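You operate a simulated robot arm through the tools that you are given. There is no shell and no other tool. Be economical: measure what you need, move in short steps, check, and stop when the job is done.

You run a simulated robot arm. Do the job below in one go: nothing can be reset, and whatever is moved stays where it is left.

TASK
Zero the height dial on the setting block.
Fine: lay the block on the anvil, press the plunger down on it, turn the zero knob till the dial shows 0, then lay the block back on the rubber mat.

It is judged by the outcome, as a careful person would: the job done as asked, and still so three seconds after it is handed in. It fails if anything else is knocked over, pushed out of place, dropped, spilled or broken.

THE ROBOT
A 7-joint arm with a two-finger parallel gripper on a trunk, on a base that drives. Base frame: it is fixed to the floor where the robot stands at the start and does not move with it; the origin is under the middle of the robot, x ahead of it, y to its left, z up; the surface under the hand at the start is at about z = 88. Lengths are in cm, angles in rad, forces in N, time in s.
With the tool pointing down near the work surface it reaches from about 38 to 80 cm from the robot's upright axis, wherever it stands. Its first joint turns from -2.496 to 2.496 rad. Places, roughly: bed of the dial stand [50, -30, 90]; rubber mat [50, 0, 90]. Payload 3 kg.
The tool frame sits at the grasp point between the pads (the TCP): z along the fingers, y along the line on which they close. The tips reach 3 cm beyond it. The gripper opens to 11 cm. The fingers are 2 cm wide and 1 cm thick; the gripper's body (4.8 by 11.2 cm) begins 5.5 cm behind the TCP.
Orientation is that of the tool frame in the base frame, as a unit quaternion [x, y, z, w]. With the fingers straight down and closing along the base's y, the tool's x points along the base's -x, its y along +y and its z along -z.

THE INTERFACE
- The arm moves only by the tool send_rows. Its argument "rows" is a list of rows, each an object (a shift or turn left out is 0, a gripper value left out holds the last) with "gripper": the gripper command, from -1 (fully open) to 1 (shut), values between in proportion; "travel": the shift along the tool's x, y, z in cm, a list of three; "angular": the turn, a rotation vector about the tool's x, y, z in rad, a list of three. In form: [{"gripper": gripper, "travel": [tx, ty, tz], "angular": [rx, ry, rz]}, ...]. A call has 1 to 20 rows; each row is the pose to reach, as a shift and turn from the pose commanded when the call began, along the tool's axes at that moment. Rows are played at 5 a second. More than 5 cm and 0.15 rad between two rows, or a gripper value outside its range, and nothing of the call is played. Where a pose cannot be reached the arm comes as near as it can. A force on the tool above 90 N (or 10 N above the force at the start of the call, whichever is more), or a blocked arm, ends the call early, and 0.2 s more pass. Each finger travels about 15.3 cm/s and halts on what it meets, pressing with about 32 N; the grip force reading is that of the motor and also rises with nothing between the fingers. The clock runs only during rows and for 0.2 s after the last one: add rows that repeat a pose to give the fingers time. The reply holds the time, the measured pose of the TCP, the force on the tool along the base axes, the opening and the grip force, in the units named above and with some noise, with the torque about the TCP (base axes, N m) and any sound that the robot's microphone picked up.
- Cameras (640 x 400 px; columns grow to the right, rows downward): "scene" is now at [49.91, -7.17, 142.16]; the picture's right is [0.00, -0.48, -0.88], its down [-0.36, -0.82, 0.45] and it looks along [-0.93, 0.31, -0.17] (base axes); focal length 214 px, centre (320, 200). "wrist" rides on the gripper at [7.2, 1.7, -10.3] in the tool frame; the picture's right is [-0.23, 0.97, 0.00], its down [-0.76, -0.18, -0.62] and it looks along [-0.61, -0.14, 0.78] (tool axes); focal length 222 px, centre (320, 200). There is no depth. A picture from a camera that has moved, and an enlarged one, comes with that camera's place and axes in the base frame and with its lens.
- grab_frame(camera): a new picture of that camera. No time passes.
- raise_lower(by): slides the trunk up (or, below 0, down) by that many cm; the arm and the scene camera ride with it, the base frame stays. It gives what a move gives, with no picture.
- steer(legs): drives the robot by 1 to 6 legs, each [ahead, turn to the left] in cm and rad, along the robot's own axes; the way and the turn of a leg run together, so that a leg with both is an arc; at most 150 cm and 3.142 rad a leg. The arm and the cameras ride along, it lands a little off, and it stops where it bumps. It gives what a move gives.
- turn_head(pan, tilt): turns the head with the scene camera to pan (to the left, within 1.396 rad either way) and tilt (down, from -0.506 to 1.204), counted from straight ahead of the robot. It gives what a move gives.
- close_up(camera, box): a new picture of the part [left, top, right, bottom] of that camera's present view, enlarged. No time passes.
- hand_in(): hands the job in; it is judged then, once.

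Work in short steps. Places have to be worked out from the pictures, the camera data and where the tool is seen: move nearer, look again, correct. Check each grasp and each placing, and mend what went wrong. You have 120 turns and 78 pictures in all, those below and enlarged ones among them. Open the gripper and draw the arm clear of the work before you hand the job in, unless the task says otherwise; then end with one line.

The tools are called as name(argument=value, ...) on one line, values as JSON. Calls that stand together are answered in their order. send_rows: Moves the arm, as the interface text tells. Its arguments: {"type":"object","properties":{"rows":{"type":"array"}},"required":["rows"]} The other tools are called the same way: raise_lower (by) slides the trunk up or down; steer (legs) drives the base; turn_head (pan, tilt) turns the head that bears the scene camera; grab_frame (camera) takes a picture; close_up (camera, box) takes an enlarged picture of a part of a camera's view; hand_in () hands the job in.

At the start:

```text
t: 0.0
eef_pos: [48.88, -12.2, 132.09]
ee_rot: [-0.003, 1.0, 0.001, 0.0]
ft_force: [0.6, -0.7, 0.8]
ft_torque: [0.02, -0.02, 0.01]
finger_gap: 11.0
grip_force: 0.2
trunk travel left (down, up): [-37.5, 11.5]
robot x, y, heading: [-0.23, -1.59, -0.002]
head pan, tilt: [1.07, 1.201]
```

scene: 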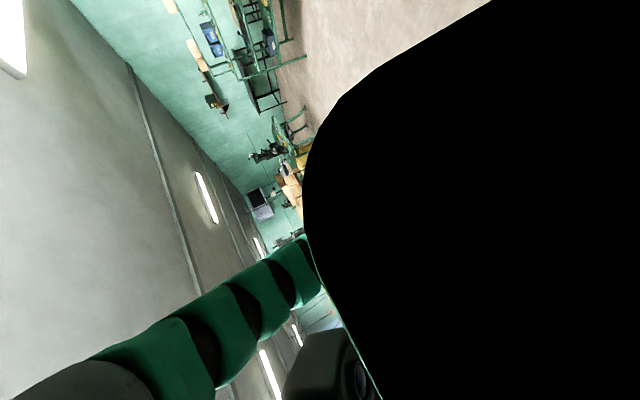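
wrist: 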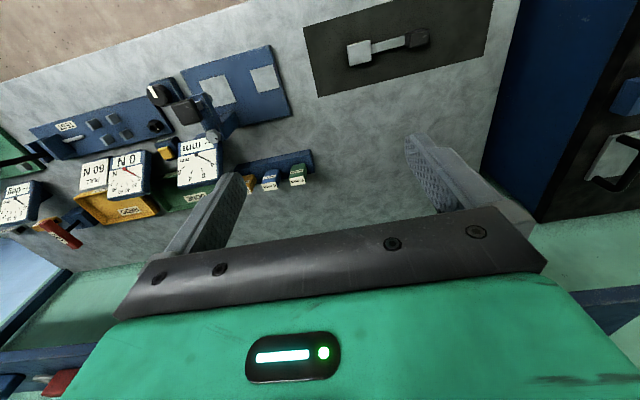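

The scene camera looks at nothing useful, so I turn the head straight ahead and down and look again.

turn_head(pan=-0.3, tilt=0.8)

```text
t: 1.5
eef_pos: [48.86, -12.06, 132.1]
ee_rot: [-0.002, 1.0, 0.0, -0.001]
ft_force: [-0.7, 0.0, 0.4]
ft_torque: [-0.03, 0.01, 0.02]
finger_gap: 11.02
grip_force: 0.0
trunk travel left (down, up): [-37.5, 11.5]
robot x, y, heading: [-0.23, -1.68, -0.001]
head pan, tilt: [-0.3, 0.799]
```

Now a scene picture, and an enlarged wrist view of the stand area.

grab_frame(camera="scene")

close_up(camera="wrist", box=[0, 20, 320, 220])

```text
75 pictures are left
camera scene: at [52.73, -14.44, 137.18], right [0.01, -0.96, 0.29], down [-0.7, 0.21, 0.69], along [-0.72, -0.21, -0.67], focal length 214 px, centre (320, 200)
```

scene: 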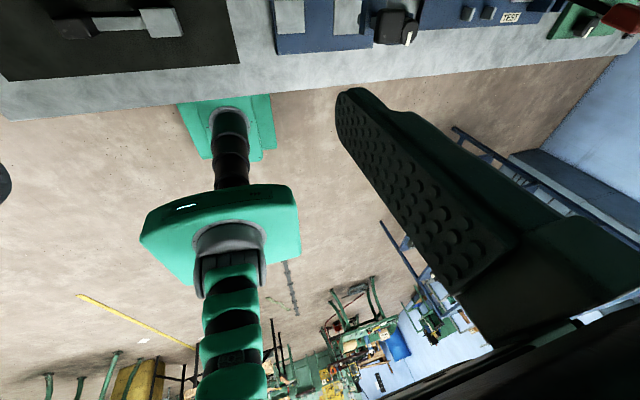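

```text
2.00 times, centred on (160, 120) of wrist
camera zoom: at [41.61, -10.39, 142.25], right [0.22, 0.98, 0.0], down [0.76, -0.17, 0.62], along [0.61, -0.14, -0.78], focal length 444 px, centre (640, 360)
```

zoom: 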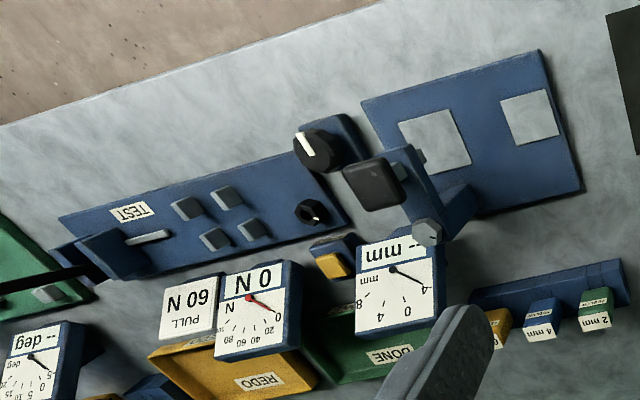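

The head's pan turns about x and its tilt counts from straight down, so tilt ≈ 0 should look down on the bench. I aim it at the dial stand.

turn_head(pan=-0.25, tilt=0.1)

grab_frame(camera="scene")

```text
t: 2.6
eef_pos: [48.87, -12.14, 131.99]
ee_rot: [-0.003, 1.0, 0.0, 0.0]
ft_force: [0.1, -0.6, -0.9]
ft_torque: [0.0, 0.02, -0.02]
finger_gap: 11.01
grip_force: 0.1
trunk travel left (down, up): [-37.5, 11.5]
robot x, y, heading: [0.42, -1.42, -0.0]
head pan, tilt: [-0.25, 0.099]
```

```text
73 pictures are left
camera scene: at [59.02, -14.29, 135.97], right [0.01, -0.97, 0.25], down [-1.0, 0.02, 0.1], along [-0.1, -0.25, -0.96], focal length 214 px, centre (320, 200)
```

scene: 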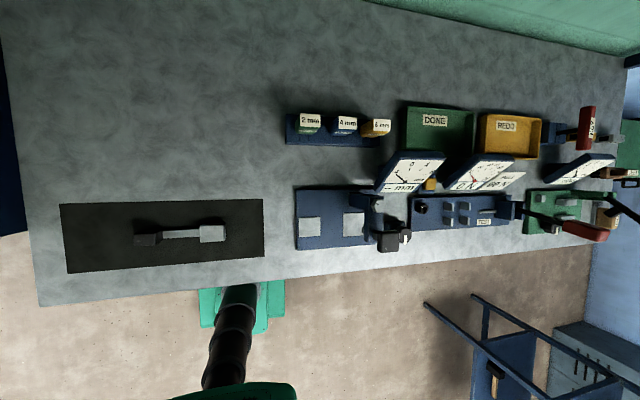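

This is a good overview: mat with the block on the left, dial stand in the middle. I enlarge both.

close_up(camera="scene", box=[280, 95, 440, 275])

close_up(camera="scene", box=[60, 180, 270, 290])

close_up(camera="wrist", box=[130, 30, 330, 200])

```text
2.22 times, centred on (360, 185) of scene
camera zoom: at [59.02, -14.29, 135.97], right [0.01, -0.97, 0.25], down [-1.0, 0.02, 0.1], along [-0.1, -0.25, -0.96], focal length 477 px, centre (231, 233)
```

zoom: 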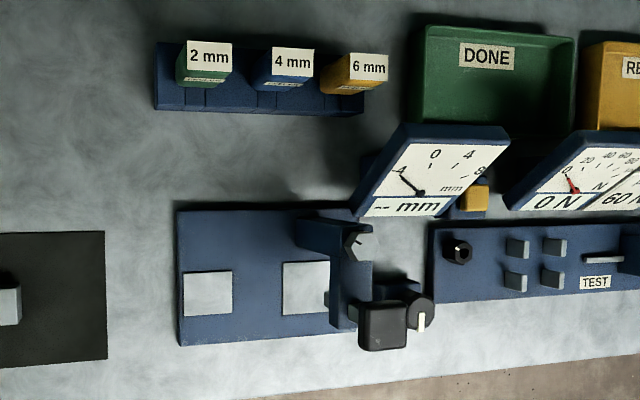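

```text
3.05 times, centred on (165, 235) of scene
camera zoom: at [59.02, -14.29, 135.97], right [0.01, -0.97, 0.25], down [-1.0, 0.02, 0.1], along [-0.1, -0.25, -0.96], focal length 654 px, centre (792, 93)
```

zoom: 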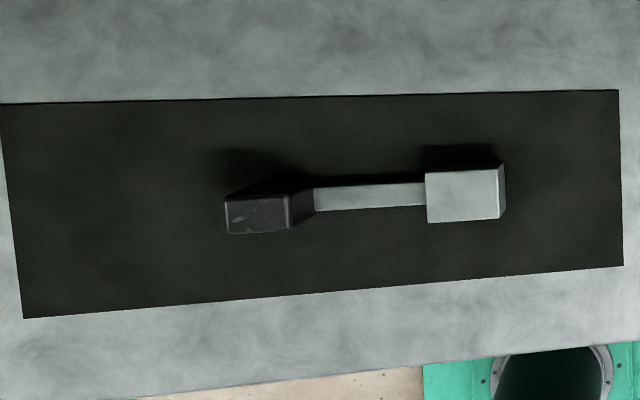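

```text
2.35 times, centred on (230, 115) of wrist
camera zoom: at [41.61, -10.39, 142.25], right [0.22, 0.98, 0.0], down [0.76, -0.17, 0.62], along [0.61, -0.14, -0.78], focal length 523 px, centre (532, 400)
```

zoom: 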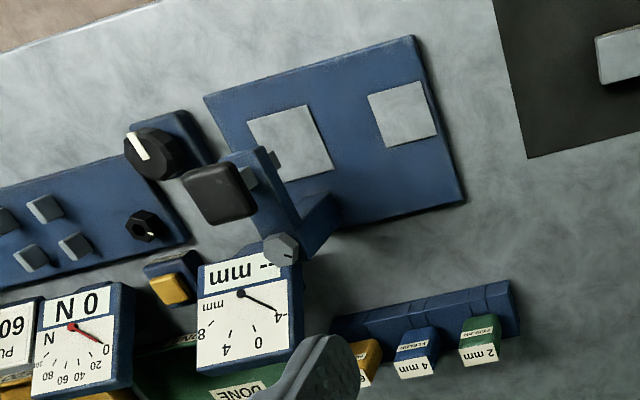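

The block is a bar with a grey foot (y≈-4) and a dark grip (y≈6); the stand has the anvil pad under the plunger at y≈-35 and a second pad at y≈-24. I lower the wrist camera toward the stand for a side view.

send_rows(rows=[{"travel": [1.4, -2.4, 3.4]}, {"travel": [2.8, -4.8, 6.8]}, {"travel": [4.2, -7.2, 10.2]}, {"travel": [5.6, -9.6, 13.6]}, {"travel": [7, -12, 17]}, {"travel": [7, -12, 17]}])

grab_frame(camera="wrist")

grab_frame(camera="scene")

```text
t: 4.0
eef_pos: [41.87, -24.31, 114.93]
ee_rot: [-0.004, 1.0, 0.0, 0.0]
ft_force: [0.2, 0.0, -0.4]
ft_torque: [-0.01, 0.0, -0.01]
finger_gap: 11.02
grip_force: 0.0
trunk travel left (down, up): [-37.5, 11.5]
robot x, y, heading: [0.26, -1.04, 0.002]
head pan, tilt: [-0.25, 0.099]
```

```text
69 pictures are left
camera wrist: at [34.62, -22.58, 125.18], right [0.22, 0.98, 0.0], down [0.76, -0.17, 0.62], along [0.61, -0.14, -0.78], focal length 222 px, centre (320, 200)
```

wrist: 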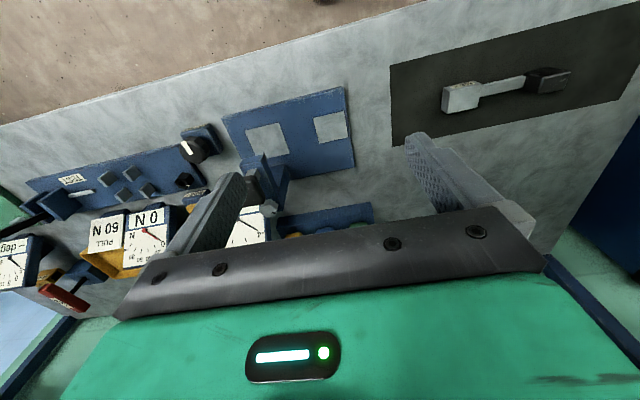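

```text
68 pictures are left
camera scene: at [52.04, -26.48, 118.89], right [0.01, -0.97, 0.25], down [-1.0, 0.02, 0.1], along [-0.1, -0.25, -0.96], focal length 214 px, centre (320, 200)
```

scene: 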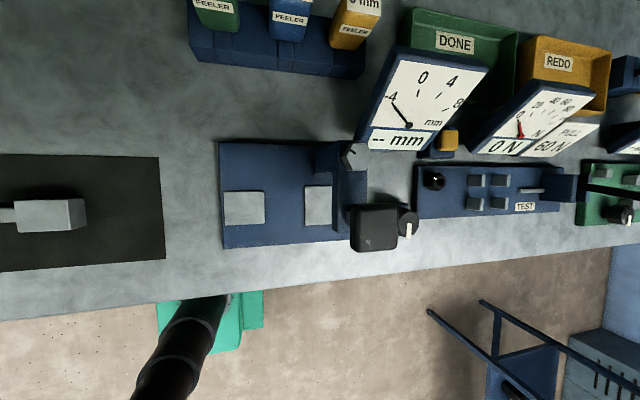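

The scene camera in fact rides with the hand, about 10 cm ahead of it. I move to the left of the stand and look sideways along −y to see the plunger's height and mechanism.

send_rows(rows=[{"travel": [0, 4, 2]}, {"travel": [0, 8, 4]}, {"travel": [0, 12, 6]}, {"travel": [0, 15, 8]}, {"travel": [0, 17, 11]}, {"travel": [0, 17, 11]}])

turn_head(pan=-1.2, tilt=0.0)

grab_frame(camera="scene")

```text
t: 5.4
eef_pos: [41.77, -6.97, 104.27]
ee_rot: [-0.003, 1.0, 0.0, -0.001]
ft_force: [-0.3, 0.2, -0.5]
ft_torque: [0.02, 0.0, 0.01]
finger_gap: 11.04
grip_force: 0.1
trunk travel left (down, up): [-37.5, 11.5]
robot x, y, heading: [0.09, -1.33, 0.001]
head pan, tilt: [-0.25, 0.099]
```

```text
t: 6.6
eef_pos: [41.84, -7.03, 104.17]
ee_rot: [-0.004, 1.0, 0.0, 0.0]
ft_force: [0.3, -0.8, 0.6]
ft_torque: [-0.03, 0.03, 0.01]
finger_gap: 10.99
grip_force: 0.0
trunk travel left (down, up): [-37.5, 11.5]
robot x, y, heading: [-0.0, -1.26, 0.001]
head pan, tilt: [-1.201, 0.0]
```

```text
67 pictures are left
camera scene: at [52.97, -15.36, 113.8], right [0.0, -0.36, 0.93], down [-1.0, -0.01, 0.0], along [0.01, -0.93, -0.36], focal length 214 px, centre (320, 200)
```

scene: 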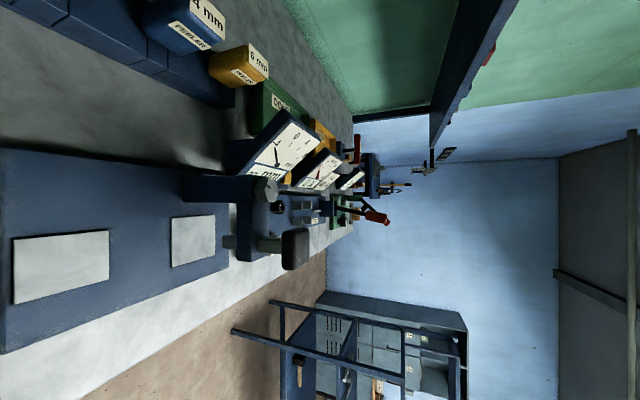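

The view is rotated (picture right = up). I enlarge the plunger mechanism.

close_up(camera="scene", box=[150, 100, 350, 290])

```text
2.11 times, centred on (250, 195) of scene
camera zoom: at [52.97, -15.36, 113.8], right [0.0, -0.36, 0.93], down [-1.0, -0.01, 0.0], along [0.01, -0.93, -0.36], focal length 452 px, centre (467, 210)
```

zoom: 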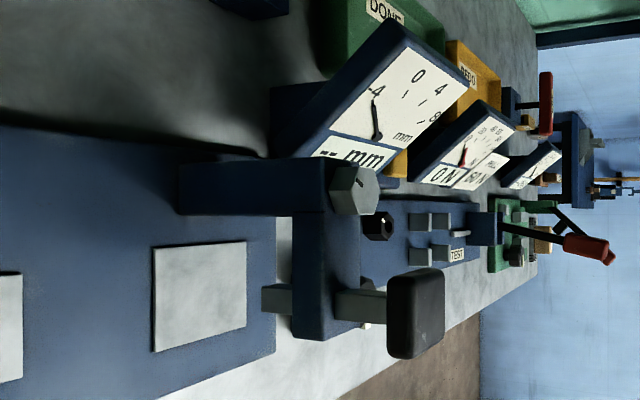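

The plunger passes through the overhanging arm; foot at z≈94, cap top z≈105, at about x 48, y −35. Now I look at the block on the mat, from two angles.

turn_head(pan=0.5, tilt=0.2)

grab_frame(camera="scene")

close_up(camera="wrist", box=[320, 0, 640, 200])

```text
t: 8.3
eef_pos: [41.82, -6.97, 104.23]
ee_rot: [-0.003, 1.0, -0.001, -0.001]
ft_force: [-0.4, -0.3, 0.6]
ft_torque: [-0.02, 0.01, 0.0]
finger_gap: 11.0
grip_force: 0.0
trunk travel left (down, up): [-37.5, 11.5]
robot x, y, heading: [-0.1, -1.47, 0.003]
head pan, tilt: [0.499, 0.201]
```

```text
65 pictures are left
camera scene: at [51.04, -2.53, 108.88], right [0.01, -0.88, -0.48], down [-0.98, -0.1, 0.18], along [-0.2, 0.47, -0.86], focal length 214 px, centre (320, 200)
```

scene: 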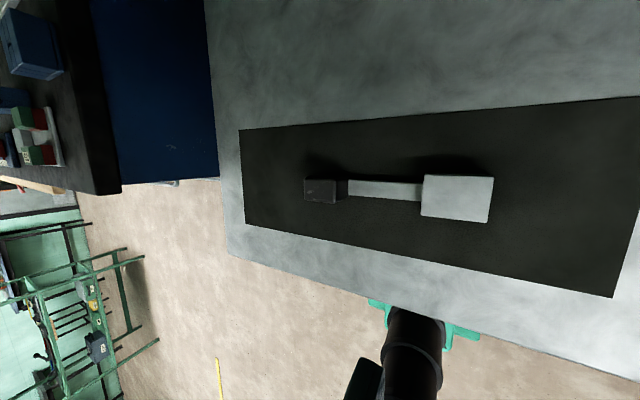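

```text
2.00 times, centred on (480, 100) of wrist
camera zoom: at [34.6, -5.35, 114.43], right [0.22, 0.98, 0.0], down [0.76, -0.17, 0.62], along [0.61, -0.14, -0.78], focal length 444 px, centre (0, 400)
```

zoom: 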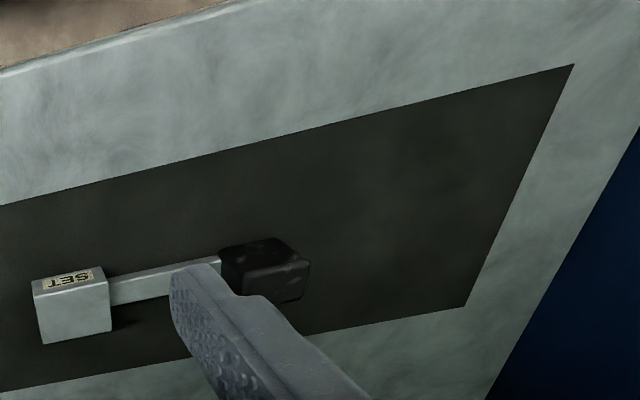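

I enlarge the block in both views for measuring.

close_up(camera="wrist", box=[330, 110, 490, 180])

close_up(camera="scene", box=[290, 140, 510, 250])

```text
4.00 times, centred on (410, 145) of wrist
camera zoom: at [34.6, -5.35, 114.43], right [0.22, 0.98, 0.0], down [0.76, -0.17, 0.62], along [0.61, -0.14, -0.78], focal length 888 px, centre (-40, 420)
```

zoom: 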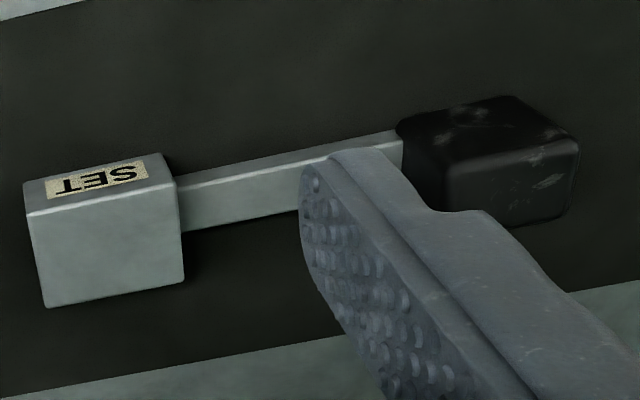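

```text
2.91 times, centred on (400, 195) of scene
camera zoom: at [51.04, -2.53, 108.88], right [0.01, -0.88, -0.48], down [-0.98, -0.1, 0.18], along [-0.2, 0.47, -0.86], focal length 624 px, centre (87, 214)
```

zoom: 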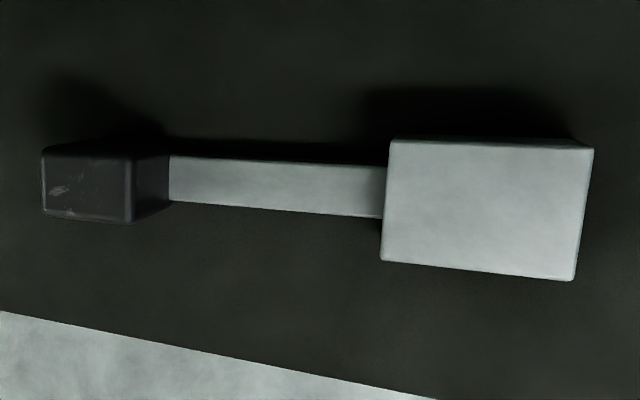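

By triangulation the SET foot is about 3.2×4.4×2.2 cm centred at [48.1, −3.8], top z≈90.1; the dark grip is about 2.1×3×3.4 cm at [47.9, 6.9], top z≈91.5. I'll grip the handle closing along x, leaning the hand away from the stand; first yaw 90° above it.

send_rows(rows=[{"travel": [-0.6, 1.3, 0], "angular": [0, 0, 0.1428]}, {"travel": [-1.2, 2.6, 0], "angular": [0, 0, 0.2856]}, {"travel": [-1.8, 3.9, 0], "angular": [0, 0, 0.4284]}, {"travel": [-2.4, 5.2, 0], "angular": [0, 0, 0.5712]}, {"travel": [-3.0, 6.5, 0], "angular": [0, 0, 0.714]}, {"travel": [-3.6, 7.8, 0], "angular": [0, 0, 0.8568]}, {"travel": [-4.2, 9.1, 0], "angular": [0, 0, 0.9996]}, {"travel": [-4.8, 10.4, 0], "angular": [0, 0, 1.1424]}, {"travel": [-5.4, 11.7, 0], "angular": [0, 0, 1.2852]}, {"travel": [-5.9, 13.1, 0], "angular": [0, 0, 1.428]}, {"travel": [-6.2, 14.5, 0], "angular": [0, 0, 1.5708]}, {"travel": [-6.2, 14.5, 0], "angular": [0, 0, 1.5708]}])

```text
t: 10.9
eef_pos: [48.08, 7.41, 103.99]
ee_rot: [0.706, 0.709, 0.0, -0.001]
ft_force: [0.2, -0.4, 0.2]
ft_torque: [0.01, 0.03, -0.01]
finger_gap: 10.99
grip_force: 0.0
trunk travel left (down, up): [-37.5, 11.5]
robot x, y, heading: [-0.05, -1.25, -0.004]
head pan, tilt: [0.499, 0.201]
```

Yaw worked. Now I lean the hand 0.36 rad toward +y and look.

send_rows(rows=[{"angular": [0, -0.12, 0]}, {"angular": [0, -0.24, 0]}, {"angular": [0, -0.36, 0]}, {"angular": [0, -0.36, 0]}])

turn_head(pan=0.0, tilt=0.6)

grab_frame(camera="wrist")

grab_frame(camera="scene")

```text
t: 11.9
eef_pos: [47.99, 7.44, 104.07]
ee_rot: [0.693, 0.698, -0.127, 0.128]
ft_force: [0.4, 0.2, 0.0]
ft_torque: [0.0, 0.01, 0.03]
finger_gap: 10.98
grip_force: 0.1
trunk travel left (down, up): [-37.5, 11.5]
robot x, y, heading: [-0.24, -1.15, -0.003]
head pan, tilt: [0.499, 0.201]
```

```text
t: 12.9
eef_pos: [48.04, 7.26, 104.01]
ee_rot: [0.693, 0.699, -0.125, 0.127]
ft_force: [0.2, -0.5, 0.6]
ft_torque: [-0.02, -0.02, 0.01]
finger_gap: 10.99
grip_force: 0.1
trunk travel left (down, up): [-37.5, 11.5]
robot x, y, heading: [0.31, -1.2, -0.001]
head pan, tilt: [0.0, 0.6]
```

```text
61 pictures are left
camera wrist: at [49.56, 17.87, 110.98], right [0.98, -0.21, 0.08], down [-0.17, -0.49, 0.85], along [-0.14, -0.84, -0.52], focal length 222 px, centre (320, 200)
```

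wrist: 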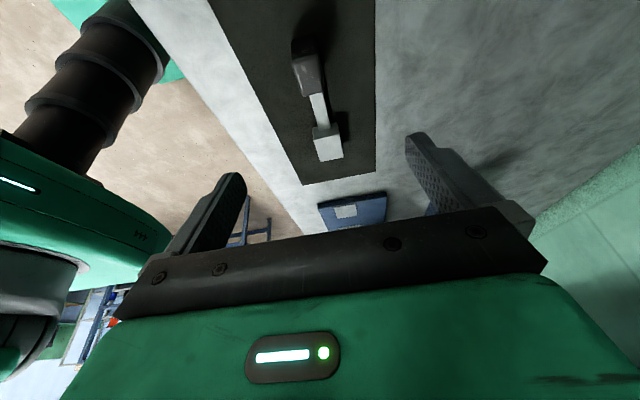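

```text
60 pictures are left
camera scene: at [48.03, 3.72, 109.66], right [-1.0, -0.01, 0.0], down [-0.01, 0.97, 0.24], along [0.0, 0.24, -0.97], focal length 214 px, centre (320, 200)
```

scene: 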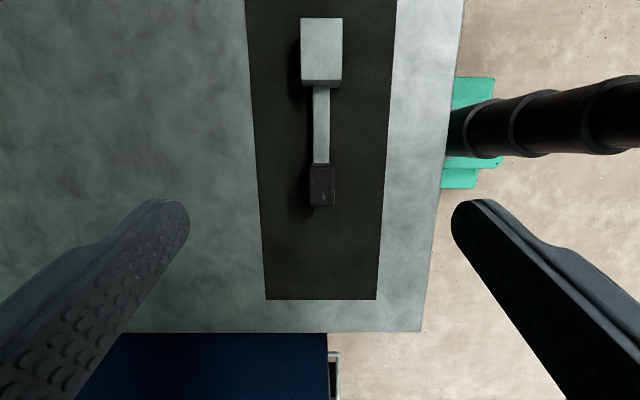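

The scene camera now looks straight down between the fingers; the handle is centred in x at ≈47.9, y≈7.0. I descend to it.

send_rows(rows=[{"travel": [1.5, -0.1, 3.7]}, {"travel": [3, -0.1, 7.4]}, {"travel": [4, -0.1, 9.8]}, {"travel": [4.59, -0.1, 11.2]}, {"travel": [4.59, -0.1, 11.2], "gripper": 0.2}, {"travel": [4.59, -0.1, 11.2], "gripper": 0.2}])

grab_frame(camera="scene")

grab_frame(camera="wrist")

```text
t: 14.3
eef_pos: [47.85, 7.89, 92.0]
ee_rot: [0.693, 0.699, -0.126, 0.126]
ft_force: [-0.6, -0.3, 0.5]
ft_torque: [-0.04, -0.01, -0.01]
finger_gap: 4.4
grip_force: 0.0
trunk travel left (down, up): [-37.5, 11.5]
robot x, y, heading: [-0.01, -1.19, 0.001]
head pan, tilt: [0.0, 0.6]
```

```text
59 pictures are left
camera scene: at [47.92, 4.18, 97.61], right [-1.0, -0.01, 0.0], down [-0.01, 0.97, 0.24], along [0.0, 0.24, -0.97], focal length 214 px, centre (320, 200)
```

scene: 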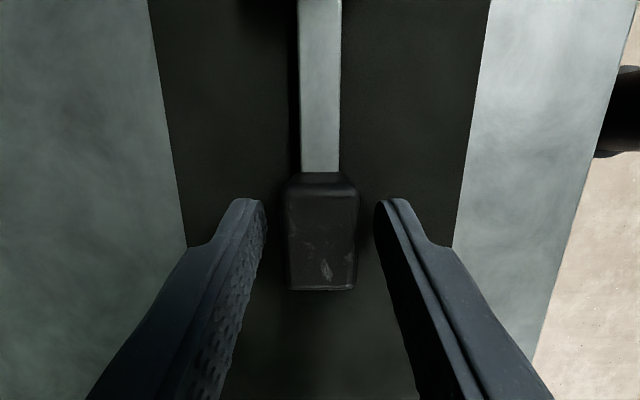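

```text
58 pictures are left
camera wrist: at [49.46, 18.32, 98.93], right [0.98, -0.21, 0.08], down [-0.17, -0.49, 0.85], along [-0.14, -0.84, -0.52], focal length 222 px, centre (320, 200)
```

wrist: 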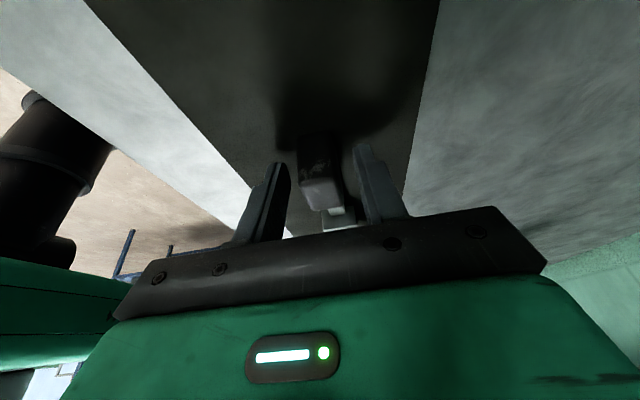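

The handle lies centred between the fingers. I close and lift 1 cm to check the hold.

send_rows(rows=[{"gripper": 1}, {"gripper": 1}, {"gripper": 1}, {"gripper": 1}, {"travel": [-0.35, 0, -0.94], "gripper": 1}, {"travel": [-1.05, 0, -2.8], "gripper": 1}, {"travel": [-1.05, 0, -2.8], "gripper": 1}])

grab_frame(camera="scene")

close_up(camera="wrist", box=[220, 100, 420, 240])

```text
t: 15.9
eef_pos: [47.79, 7.86, 94.94]
ee_rot: [0.693, 0.699, -0.127, 0.127]
ft_force: [-1.0, 1.1, -1.9]
ft_torque: [0.16, 0.02, 0.01]
finger_gap: 2.38
grip_force: 32.2
trunk travel left (down, up): [-37.5, 11.5]
robot x, y, heading: [0.37, -1.5, -0.004]
head pan, tilt: [0.0, 0.6]
```

```text
57 pictures are left
camera scene: at [47.95, 4.11, 100.6], right [-1.0, -0.01, 0.0], down [-0.01, 0.97, 0.24], along [0.0, 0.24, -0.97], focal length 214 px, centre (320, 200)
```

scene: 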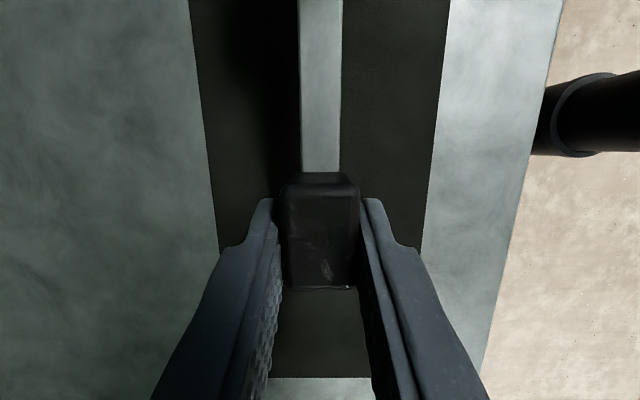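

```text
2.86 times, centred on (320, 170) of wrist
camera zoom: at [49.49, 18.25, 101.91], right [0.98, -0.21, 0.08], down [-0.17, -0.49, 0.85], along [-0.14, -0.84, -0.52], focal length 635 px, centre (320, 286)
```

zoom: 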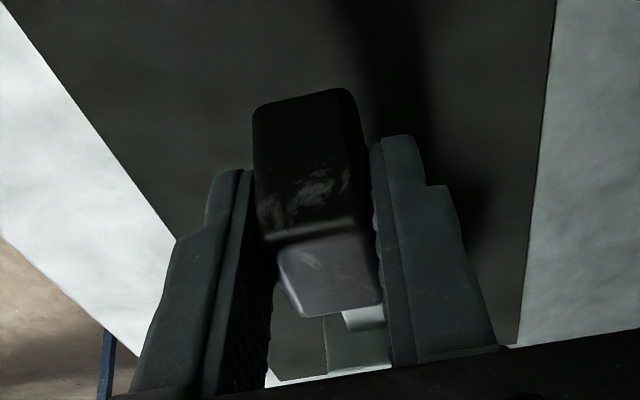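

The block is held level (≈2 N). I carry it to just short of the stand at a bottom height of ≈94 and look.

send_rows(rows=[{"travel": [-4, 0.1, 0.8]}, {"travel": [-8, 0.2, 1.6]}, {"travel": [-12, 0.3, 2.5]}, {"travel": [-16, 0.4, 3.4]}, {"travel": [-19.7, 0.4, 4.2]}, {"travel": [-19.7, 0.4, 4.2]}])

turn_head(pan=0.0, tilt=-0.3)

grab_frame(camera="scene")

grab_frame(camera="wrist")

```text
t: 17.3
eef_pos: [48.37, -12.19, 97.83]
ee_rot: [0.693, 0.698, -0.127, 0.127]
ft_force: [-0.7, 0.2, -2.1]
ft_torque: [0.14, 0.0, -0.01]
finger_gap: 2.39
grip_force: 32.2
trunk travel left (down, up): [-37.5, 11.5]
robot x, y, heading: [-0.05, -1.44, -0.001]
head pan, tilt: [0.0, 0.6]
```

```text
t: 18.5
eef_pos: [48.36, -12.17, 97.95]
ee_rot: [0.693, 0.698, -0.126, 0.127]
ft_force: [0.6, -0.5, -2.7]
ft_torque: [0.14, 0.03, 0.03]
finger_gap: 2.39
grip_force: 31.8
trunk travel left (down, up): [-37.5, 11.5]
robot x, y, heading: [0.24, -1.59, -0.002]
head pan, tilt: [0.0, -0.3]
```

```text
55 pictures are left
camera scene: at [48.44, -23.03, 107.37], right [-1.0, -0.01, 0.0], down [-0.01, 0.79, -0.61], along [0.0, -0.61, -0.79], focal length 214 px, centre (320, 200)
```

scene: 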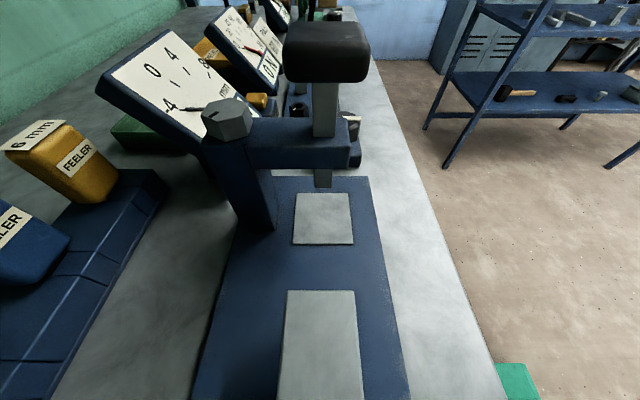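

```text
54 pictures are left
camera wrist: at [49.93, -1.68, 104.93], right [0.98, -0.21, 0.08], down [-0.17, -0.49, 0.85], along [-0.14, -0.84, -0.52], focal length 222 px, centre (320, 200)
```

wrist: 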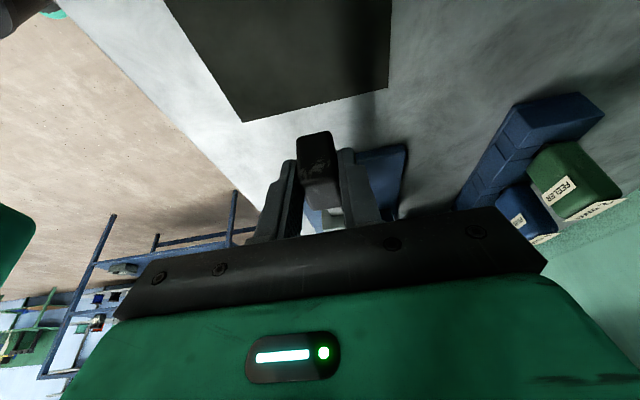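

The foot is at y≈−24, directly ahead of the anvil (pad top z≈89, y≈−34.8; plunger foot z≈93.7). I tuck the camera back so it clears the cap, lower to a bottom height of ≈90, and slide most of the way in.

turn_head(pan=0.0, tilt=0.35)

send_rows(rows=[{"travel": [0.7, -0.3, 1.8]}, {"travel": [1.37, -0.3, 3.65]}, {"travel": [-0.5, -0.3, 4.35]}, {"travel": [-2.4, -0.3, 5.05]}, {"travel": [-4.25, -0.3, 5.76]}, {"travel": [-4.25, -0.3, 5.76]}])

grab_frame(camera="scene")

close_up(camera="wrist", box=[220, 100, 440, 240])

```text
t: 19.5
eef_pos: [48.35, -12.17, 97.91]
ee_rot: [0.693, 0.698, -0.125, 0.126]
ft_force: [0.0, 0.4, -2.4]
ft_torque: [0.17, 0.0, -0.01]
finger_gap: 2.36
grip_force: 32.2
trunk travel left (down, up): [-37.5, 11.5]
robot x, y, heading: [-0.04, -1.74, 0.001]
head pan, tilt: [0.0, 0.351]
```

```text
t: 20.9
eef_pos: [48.17, -18.27, 93.97]
ee_rot: [0.693, 0.698, -0.126, 0.127]
ft_force: [0.3, -0.1, -1.8]
ft_torque: [0.15, 0.03, 0.0]
finger_gap: 2.38
grip_force: 32.2
trunk travel left (down, up): [-37.5, 11.5]
robot x, y, heading: [0.23, -1.69, 0.001]
head pan, tilt: [0.0, 0.351]
```

```text
53 pictures are left
camera scene: at [48.13, -24.15, 100.02], right [-1.0, -0.01, 0.0], down [-0.01, 1.0, -0.01], along [0.0, -0.01, -1.0], focal length 214 px, centre (320, 200)
```

scene: 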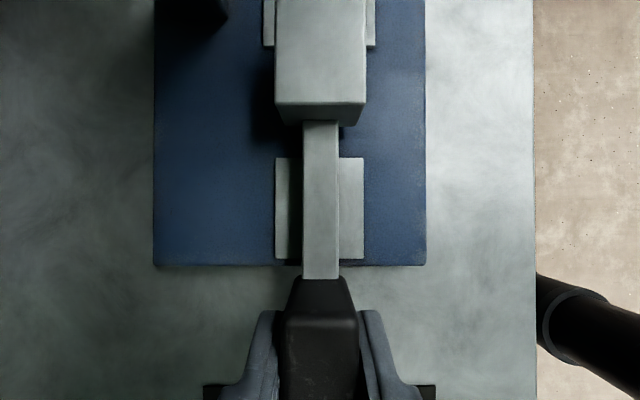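

```text
2.86 times, centred on (330, 170) of wrist
camera zoom: at [49.65, -7.71, 100.98], right [0.98, -0.21, 0.08], down [-0.17, -0.49, 0.85], along [-0.14, -0.84, -0.52], focal length 635 px, centre (291, 286)
```

zoom: 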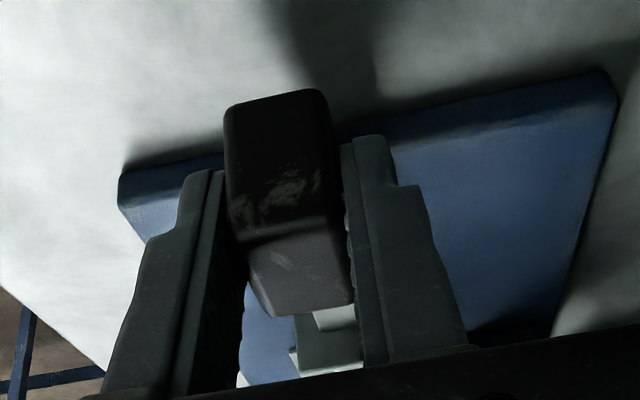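

The block is aligned with both pads. I slide in the last 4.7 cm at the same height.

send_rows(rows=[{"travel": [-1.5, 0, 0.56]}, {"travel": [-3.0, 0, 1.13]}, {"travel": [-4.35, 0, 1.63]}, {"travel": [-4.35, 0, 1.63]}])

grab_frame(camera="scene")

```text
t: 21.9
eef_pos: [47.88, -22.79, 94.04]
ee_rot: [0.693, 0.698, -0.127, 0.127]
ft_force: [-0.2, -0.1, -3.0]
ft_torque: [0.13, 0.0, 0.0]
finger_gap: 2.38
grip_force: 31.9
trunk travel left (down, up): [-37.5, 11.5]
robot x, y, heading: [0.11, -1.12, 0.002]
head pan, tilt: [0.0, 0.351]
```

```text
51 pictures are left
camera scene: at [48.01, -28.78, 100.04], right [-1.0, -0.01, 0.0], down [-0.01, 1.0, -0.01], along [0.0, -0.01, -1.0], focal length 214 px, centre (320, 200)
```

scene: 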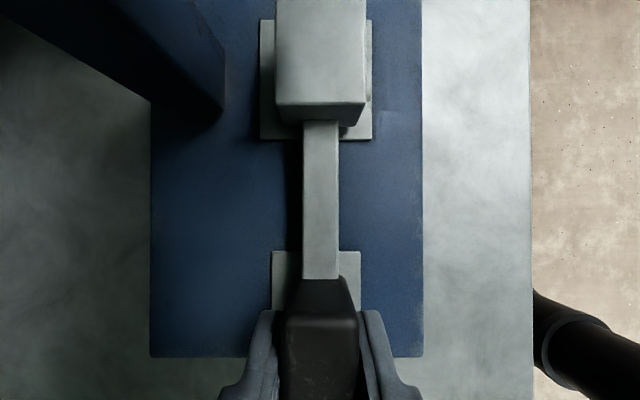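

Foot centred over the anvil, handle over the near pad. I lower gently, 0.8 cm then small steps.

send_rows(rows=[{"travel": [0.06, 0, 0.48]}, {"travel": [0.15, 0, 0.8]}, {"travel": [0.19, 0, 0.9]}, {"travel": [0.22, 0, 0.99]}, {"travel": [0.22, 0, 0.99]}])

```text
t: 23.1
eef_pos: [47.98, -22.95, 93.08]
ee_rot: [0.694, 0.698, -0.127, 0.127]
ft_force: [-5.1, -1.5, 21.9]
ft_torque: [-0.09, 0.16, -0.01]
finger_gap: 2.37
grip_force: 32.1
trunk travel left (down, up): [-37.5, 11.5]
robot x, y, heading: [-0.36, -1.46, -0.001]
head pan, tilt: [0.0, 0.351]
```

Contact is made (22 N). I ease up a hair and open the fingers, then look.

send_rows(rows=[{"travel": [-0.03, 0, -0.09]}, {"travel": [-0.03, 0, -0.09]}])

```text
t: 23.7
eef_pos: [48.0, -23.06, 93.25]
ee_rot: [0.693, 0.698, -0.125, 0.128]
ft_force: [-2.5, 0.1, 2.3]
ft_torque: [-0.31, -0.02, -0.18]
finger_gap: 2.35
grip_force: 32.0
trunk travel left (down, up): [-37.5, 11.5]
robot x, y, heading: [0.07, -1.47, -0.004]
head pan, tilt: [0.0, 0.351]
```

Nearly unloaded; now release to a 5 cm gap.

send_rows(rows=[{"gripper": 0.6}, {"gripper": 0.1}, {"gripper": 0.1}])

grab_frame(camera="scene")

```text
t: 24.5
eef_pos: [48.13, -22.99, 93.2]
ee_rot: [0.693, 0.698, -0.126, 0.126]
ft_force: [-0.4, 0.3, 0.6]
ft_torque: [0.01, 0.0, -0.01]
finger_gap: 4.95
grip_force: 0.0
trunk travel left (down, up): [-37.5, 11.5]
robot x, y, heading: [-0.19, -1.63, 0.001]
head pan, tilt: [0.0, 0.351]
```

```text
50 pictures are left
camera scene: at [48.17, -28.9, 99.16], right [-1.0, -0.01, 0.0], down [-0.01, 1.0, -0.01], along [0.0, -0.01, -1.0], focal length 214 px, centre (320, 200)
```

scene: 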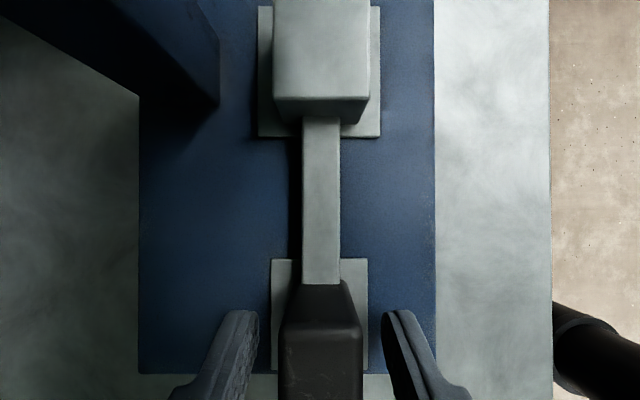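

The block rests squarely on anvil and near pad. I withdraw along the tool axis and take a side look at the foot under the plunger and the dial.

send_rows(rows=[{"travel": [0, 0, -3], "gripper": 0}, {"travel": [0, 0, -7]}, {"travel": [0, 0, -11]}, {"travel": [0, 0, -15]}, {"travel": [0, 0, -15], "gripper": 1}, {"travel": [0, 0, -15], "gripper": 1}])

turn_head(pan=0.0, tilt=-0.4)

grab_frame(camera="scene")

```text
t: 25.9
eef_pos: [48.07, -17.6, 107.26]
ee_rot: [0.693, 0.698, -0.126, 0.127]
ft_force: [0.3, -0.1, -0.4]
ft_torque: [0.02, 0.03, -0.02]
finger_gap: 0.0
grip_force: 31.9
trunk travel left (down, up): [-37.5, 11.5]
robot x, y, heading: [-0.17, -1.28, -0.0]
head pan, tilt: [0.0, 0.351]
```

```text
t: 27.0
eef_pos: [48.07, -17.53, 107.23]
ee_rot: [0.694, 0.698, -0.126, 0.126]
ft_force: [0.3, 0.0, 0.4]
ft_torque: [0.0, -0.01, -0.03]
finger_gap: 0.02
grip_force: 31.7
trunk travel left (down, up): [-37.5, 11.5]
robot x, y, heading: [0.45, -1.36, -0.001]
head pan, tilt: [0.0, -0.4]
```

```text
49 pictures are left
camera scene: at [48.25, -28.9, 117.43], right [-1.0, -0.01, 0.0], down [-0.01, 0.73, -0.69], along [0.0, -0.69, -0.73], focal length 214 px, centre (320, 200)
```

scene: 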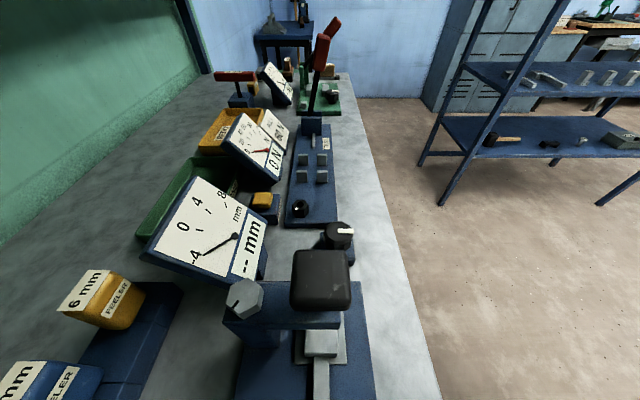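

The cap top centre is at about [48.2, −34.5, 105]. With fingers shut I straighten the hand and go to hover 2.5 cm above it.

send_rows(rows=[{"travel": [-3.28, 0, -3.04], "angular": [0, 0.09, 0]}, {"travel": [-7.2, 0.1, -2.1], "angular": [0, 0.18, 0]}, {"travel": [-11.41, 0.1, -0.51], "angular": [0, 0.27, 0]}, {"travel": [-15.45, 0.15, 1.54], "angular": [0, 0.36, 0]}, {"travel": [-16.98, 0.15, 2.86], "angular": [0, 0.36, 0]}, {"travel": [-16.98, 0.15, 2.86], "angular": [0, 0.36, 0]}])

turn_head(pan=0.0, tilt=0.9)

grab_frame(camera="scene")

grab_frame(camera="wrist")

```text
t: 28.4
eef_pos: [48.41, -34.61, 110.44]
ee_rot: [0.704, 0.71, -0.001, -0.001]
ft_force: [-0.3, -0.2, -0.4]
ft_torque: [0.04, -0.01, 0.04]
finger_gap: 0.0
grip_force: 31.8
trunk travel left (down, up): [-37.5, 11.5]
robot x, y, heading: [0.23, -1.22, -0.002]
head pan, tilt: [0.0, -0.4]
```

```text
t: 29.9
eef_pos: [48.34, -34.54, 110.51]
ee_rot: [0.705, 0.709, 0.001, 0.0]
ft_force: [0.6, -0.6, 0.4]
ft_torque: [-0.01, 0.02, 0.03]
finger_gap: 0.02
grip_force: 31.6
trunk travel left (down, up): [-37.5, 11.5]
robot x, y, heading: [-0.06, -1.08, -0.003]
head pan, tilt: [0.0, 0.901]
```

```text
48 pictures are left
camera scene: at [48.49, -37.55, 115.84], right [-1.0, -0.01, 0.0], down [0.0, 0.62, 0.78], along [-0.01, 0.78, -0.62], focal length 214 px, centre (320, 200)
```

scene: 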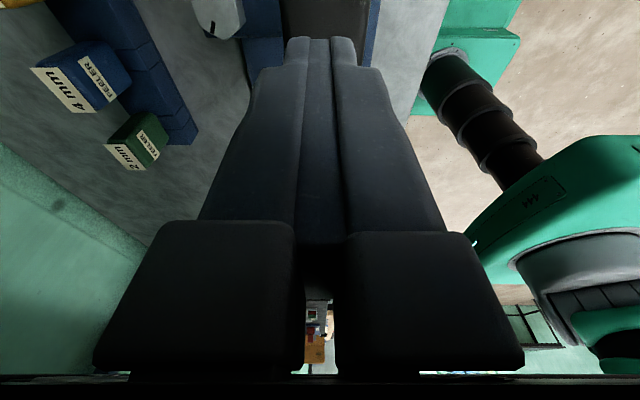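

```text
47 pictures are left
camera wrist: at [50.05, -27.24, 120.76], right [0.98, -0.22, 0.0], down [-0.17, -0.76, 0.62], along [-0.14, -0.61, -0.78], focal length 222 px, centre (320, 200)
```

wrist: 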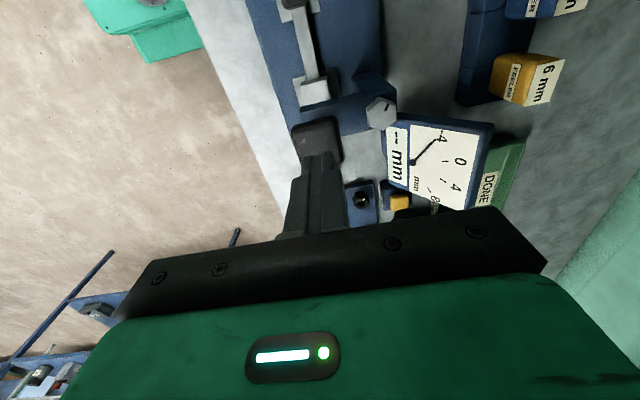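

Fingertips are over the cap. I press down in half-centimetre steps.

send_rows(rows=[{"travel": [0, 0, 1]}, {"travel": [0, 0, 2]}, {"travel": [0, 0, 2.5]}, {"travel": [0, 0, 3]}, {"travel": [0, 0, 3.5]}, {"travel": [0, 0, 3.5]}])

```text
t: 31.3
eef_pos: [48.33, -34.69, 106.98]
ee_rot: [0.705, 0.709, 0.0, 0.0]
ft_force: [-0.8, -0.3, 1.1]
ft_torque: [-0.02, 0.0, -0.03]
finger_gap: 0.01
grip_force: 32.1
trunk travel left (down, up): [-37.5, 11.5]
robot x, y, heading: [-0.14, -1.59, -0.001]
head pan, tilt: [0.0, 0.901]
```

No clear contact yet; I check the tip against the cap.

close_up(camera="wrist", box=[260, 60, 460, 220])

```text
2.50 times, centred on (360, 140) of wrist
camera zoom: at [50.02, -27.27, 117.19], right [0.98, -0.22, 0.0], down [-0.17, -0.76, 0.62], along [-0.14, -0.61, -0.78], focal length 555 px, centre (220, 350)
```

zoom: 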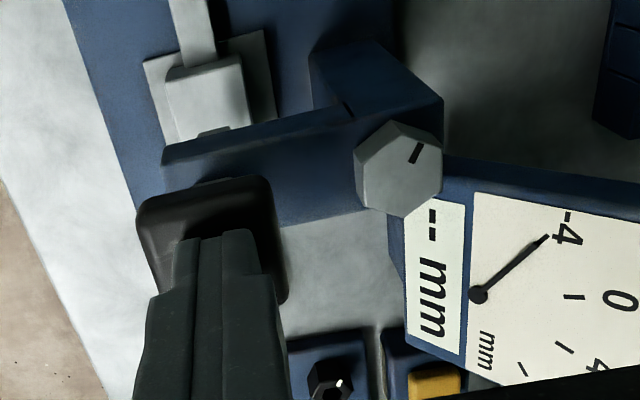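

The tip sits on or near the cap and the plunger foot is close above the block. I continue pressing slowly.

send_rows(rows=[{"travel": [0, 0, 0.4]}, {"travel": [0, 0, 0.8]}, {"travel": [0, 0, 1.2]}, {"travel": [0, 0, 1.6]}, {"travel": [0, 0, 2.0]}])

close_up(camera="wrist", box=[260, 60, 460, 220])

```text
t: 32.5
eef_pos: [48.37, -34.53, 105.06]
ee_rot: [0.705, 0.709, -0.001, -0.001]
ft_force: [-0.3, 0.0, 0.9]
ft_torque: [-0.02, 0.0, 0.0]
finger_gap: 0.0
grip_force: 31.9
trunk travel left (down, up): [-37.5, 11.5]
robot x, y, heading: [-0.13, -1.31, -0.001]
head pan, tilt: [0.0, 0.901]
```

```text
2.50 times, centred on (360, 140) of wrist
camera zoom: at [49.96, -27.23, 115.28], right [0.98, -0.22, 0.0], down [-0.17, -0.76, 0.62], along [-0.14, -0.61, -0.78], focal length 555 px, centre (220, 350)
```

zoom: 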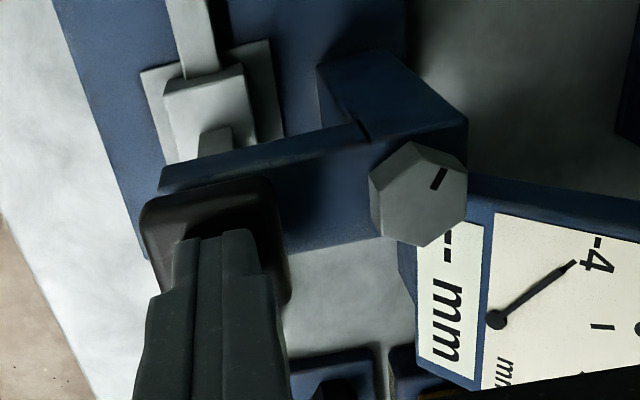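

The plunger follows with very little force; its foot nears the block. I keep on until it seats.

send_rows(rows=[{"travel": [0, 0, 0.2]}, {"travel": [0, 0, 0.4]}, {"travel": [0, 0, 0.6]}, {"travel": [0, 0, 0.8]}, {"travel": [0, 0, 1.0]}])

close_up(camera="wrist", box=[260, 60, 460, 220])

```text
t: 33.5
eef_pos: [48.11, -34.52, 104.97]
ee_rot: [0.704, 0.71, 0.001, 0.008]
ft_force: [-16.2, 12.4, 40.6]
ft_torque: [0.52, 0.54, 0.1]
finger_gap: 0.0
grip_force: 32.1
trunk travel left (down, up): [-37.5, 11.5]
robot x, y, heading: [0.1, -1.43, 0.001]
head pan, tilt: [0.0, 0.901]
stopped in row 5: the force on the tool passed its limit at 94 N (the readings are from after the stop); the commanded pose is now the measured one
```

```text
2.50 times, centred on (360, 140) of wrist
camera zoom: at [49.8, -27.12, 115.16], right [0.98, -0.22, 0.01], down [-0.18, -0.76, 0.63], along [-0.13, -0.62, -0.78], focal length 555 px, centre (220, 350)
```

zoom: 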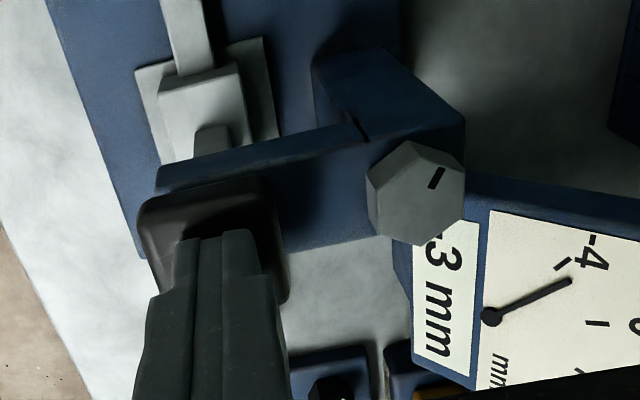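

The plunger is seated and the dial now shows a reading. I ease off upward and see whether it stays down.

send_rows(rows=[{"travel": [0, 0, -0.5]}, {"travel": [0, 0, -2]}, {"travel": [0, 0, -5]}, {"travel": [0, 0, -8]}, {"travel": [0, 0, -8]}])

grab_frame(camera="wrist")

turn_head(pan=0.0, tilt=0.0)

grab_frame(camera="scene")

```text
t: 34.7
eef_pos: [48.59, -34.57, 112.55]
ee_rot: [0.704, 0.71, 0.001, 0.006]
ft_force: [-0.1, -0.3, 0.2]
ft_torque: [0.0, 0.02, 0.0]
finger_gap: 0.03
grip_force: 32.0
trunk travel left (down, up): [-37.5, 11.5]
robot x, y, heading: [0.43, -1.25, -0.003]
head pan, tilt: [0.0, 0.901]
```

```text
43 pictures are left
camera wrist: at [50.15, -27.23, 122.73], right [0.98, -0.22, 0.01], down [-0.18, -0.76, 0.63], along [-0.13, -0.61, -0.78], focal length 222 px, centre (320, 200)
```

wrist: 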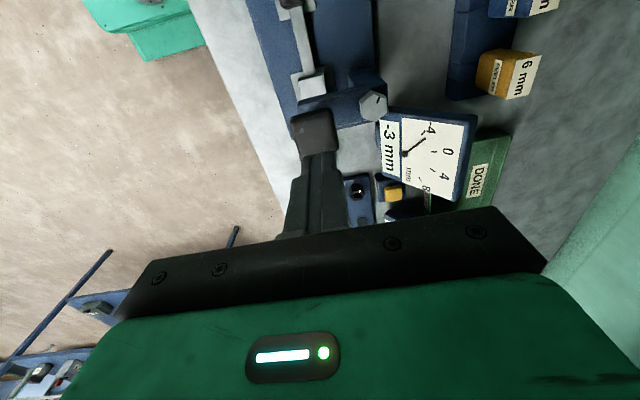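

```text
t: 35.9
eef_pos: [48.69, -34.67, 112.53]
ee_rot: [0.705, 0.71, 0.0, 0.005]
ft_force: [-0.4, 0.4, 0.0]
ft_torque: [0.0, 0.01, 0.01]
finger_gap: 0.01
grip_force: 31.9
trunk travel left (down, up): [-37.5, 11.5]
robot x, y, heading: [0.03, -1.17, 0.002]
head pan, tilt: [0.0, 0.0]
```

```text
42 pictures are left
camera scene: at [48.73, -45.58, 116.49], right [-1.0, -0.01, -0.01], down [-0.01, 1.0, -0.01], along [0.01, -0.01, -1.0], focal length 214 px, centre (320, 200)
```

scene: 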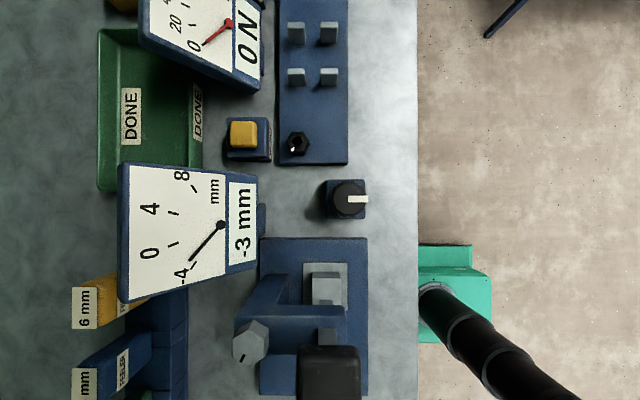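

The plunger stays down and the dial holds −3 mm. The black pointer knob is at about [46, −45.7]; I enlarge it and the hex on the column.

close_up(camera="scene", box=[220, 110, 400, 230])

close_up(camera="scene", box=[220, 230, 400, 350])

```text
3.33 times, centred on (310, 170) of scene
camera zoom: at [48.73, -45.58, 116.49], right [-1.0, -0.01, -0.01], down [-0.01, 1.0, -0.01], along [0.01, -0.01, -1.0], focal length 715 px, centre (353, 300)
```

zoom: 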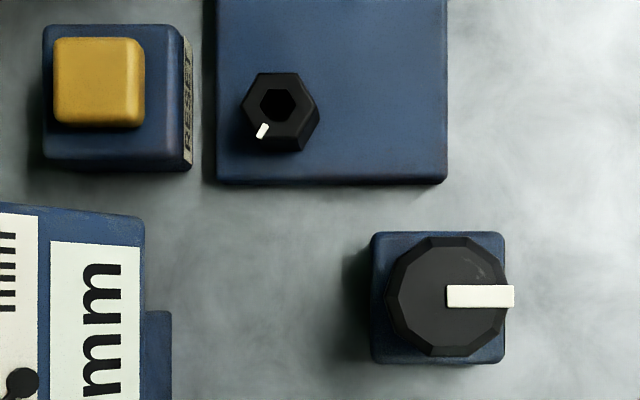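

```text
3.33 times, centred on (310, 290) of scene
camera zoom: at [48.73, -45.58, 116.49], right [-1.0, -0.01, -0.01], down [-0.01, 1.0, -0.01], along [0.01, -0.01, -1.0], focal length 715 px, centre (353, -100)
```

zoom: 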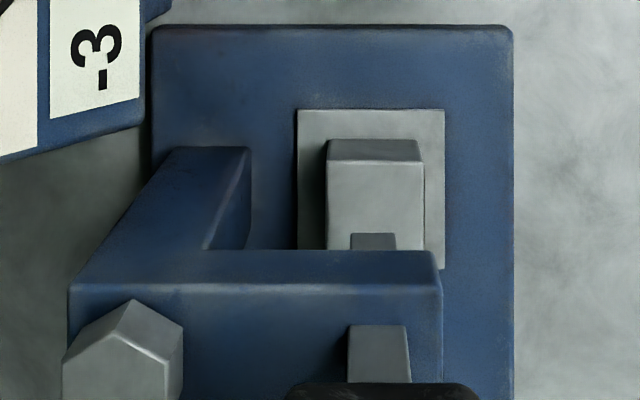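

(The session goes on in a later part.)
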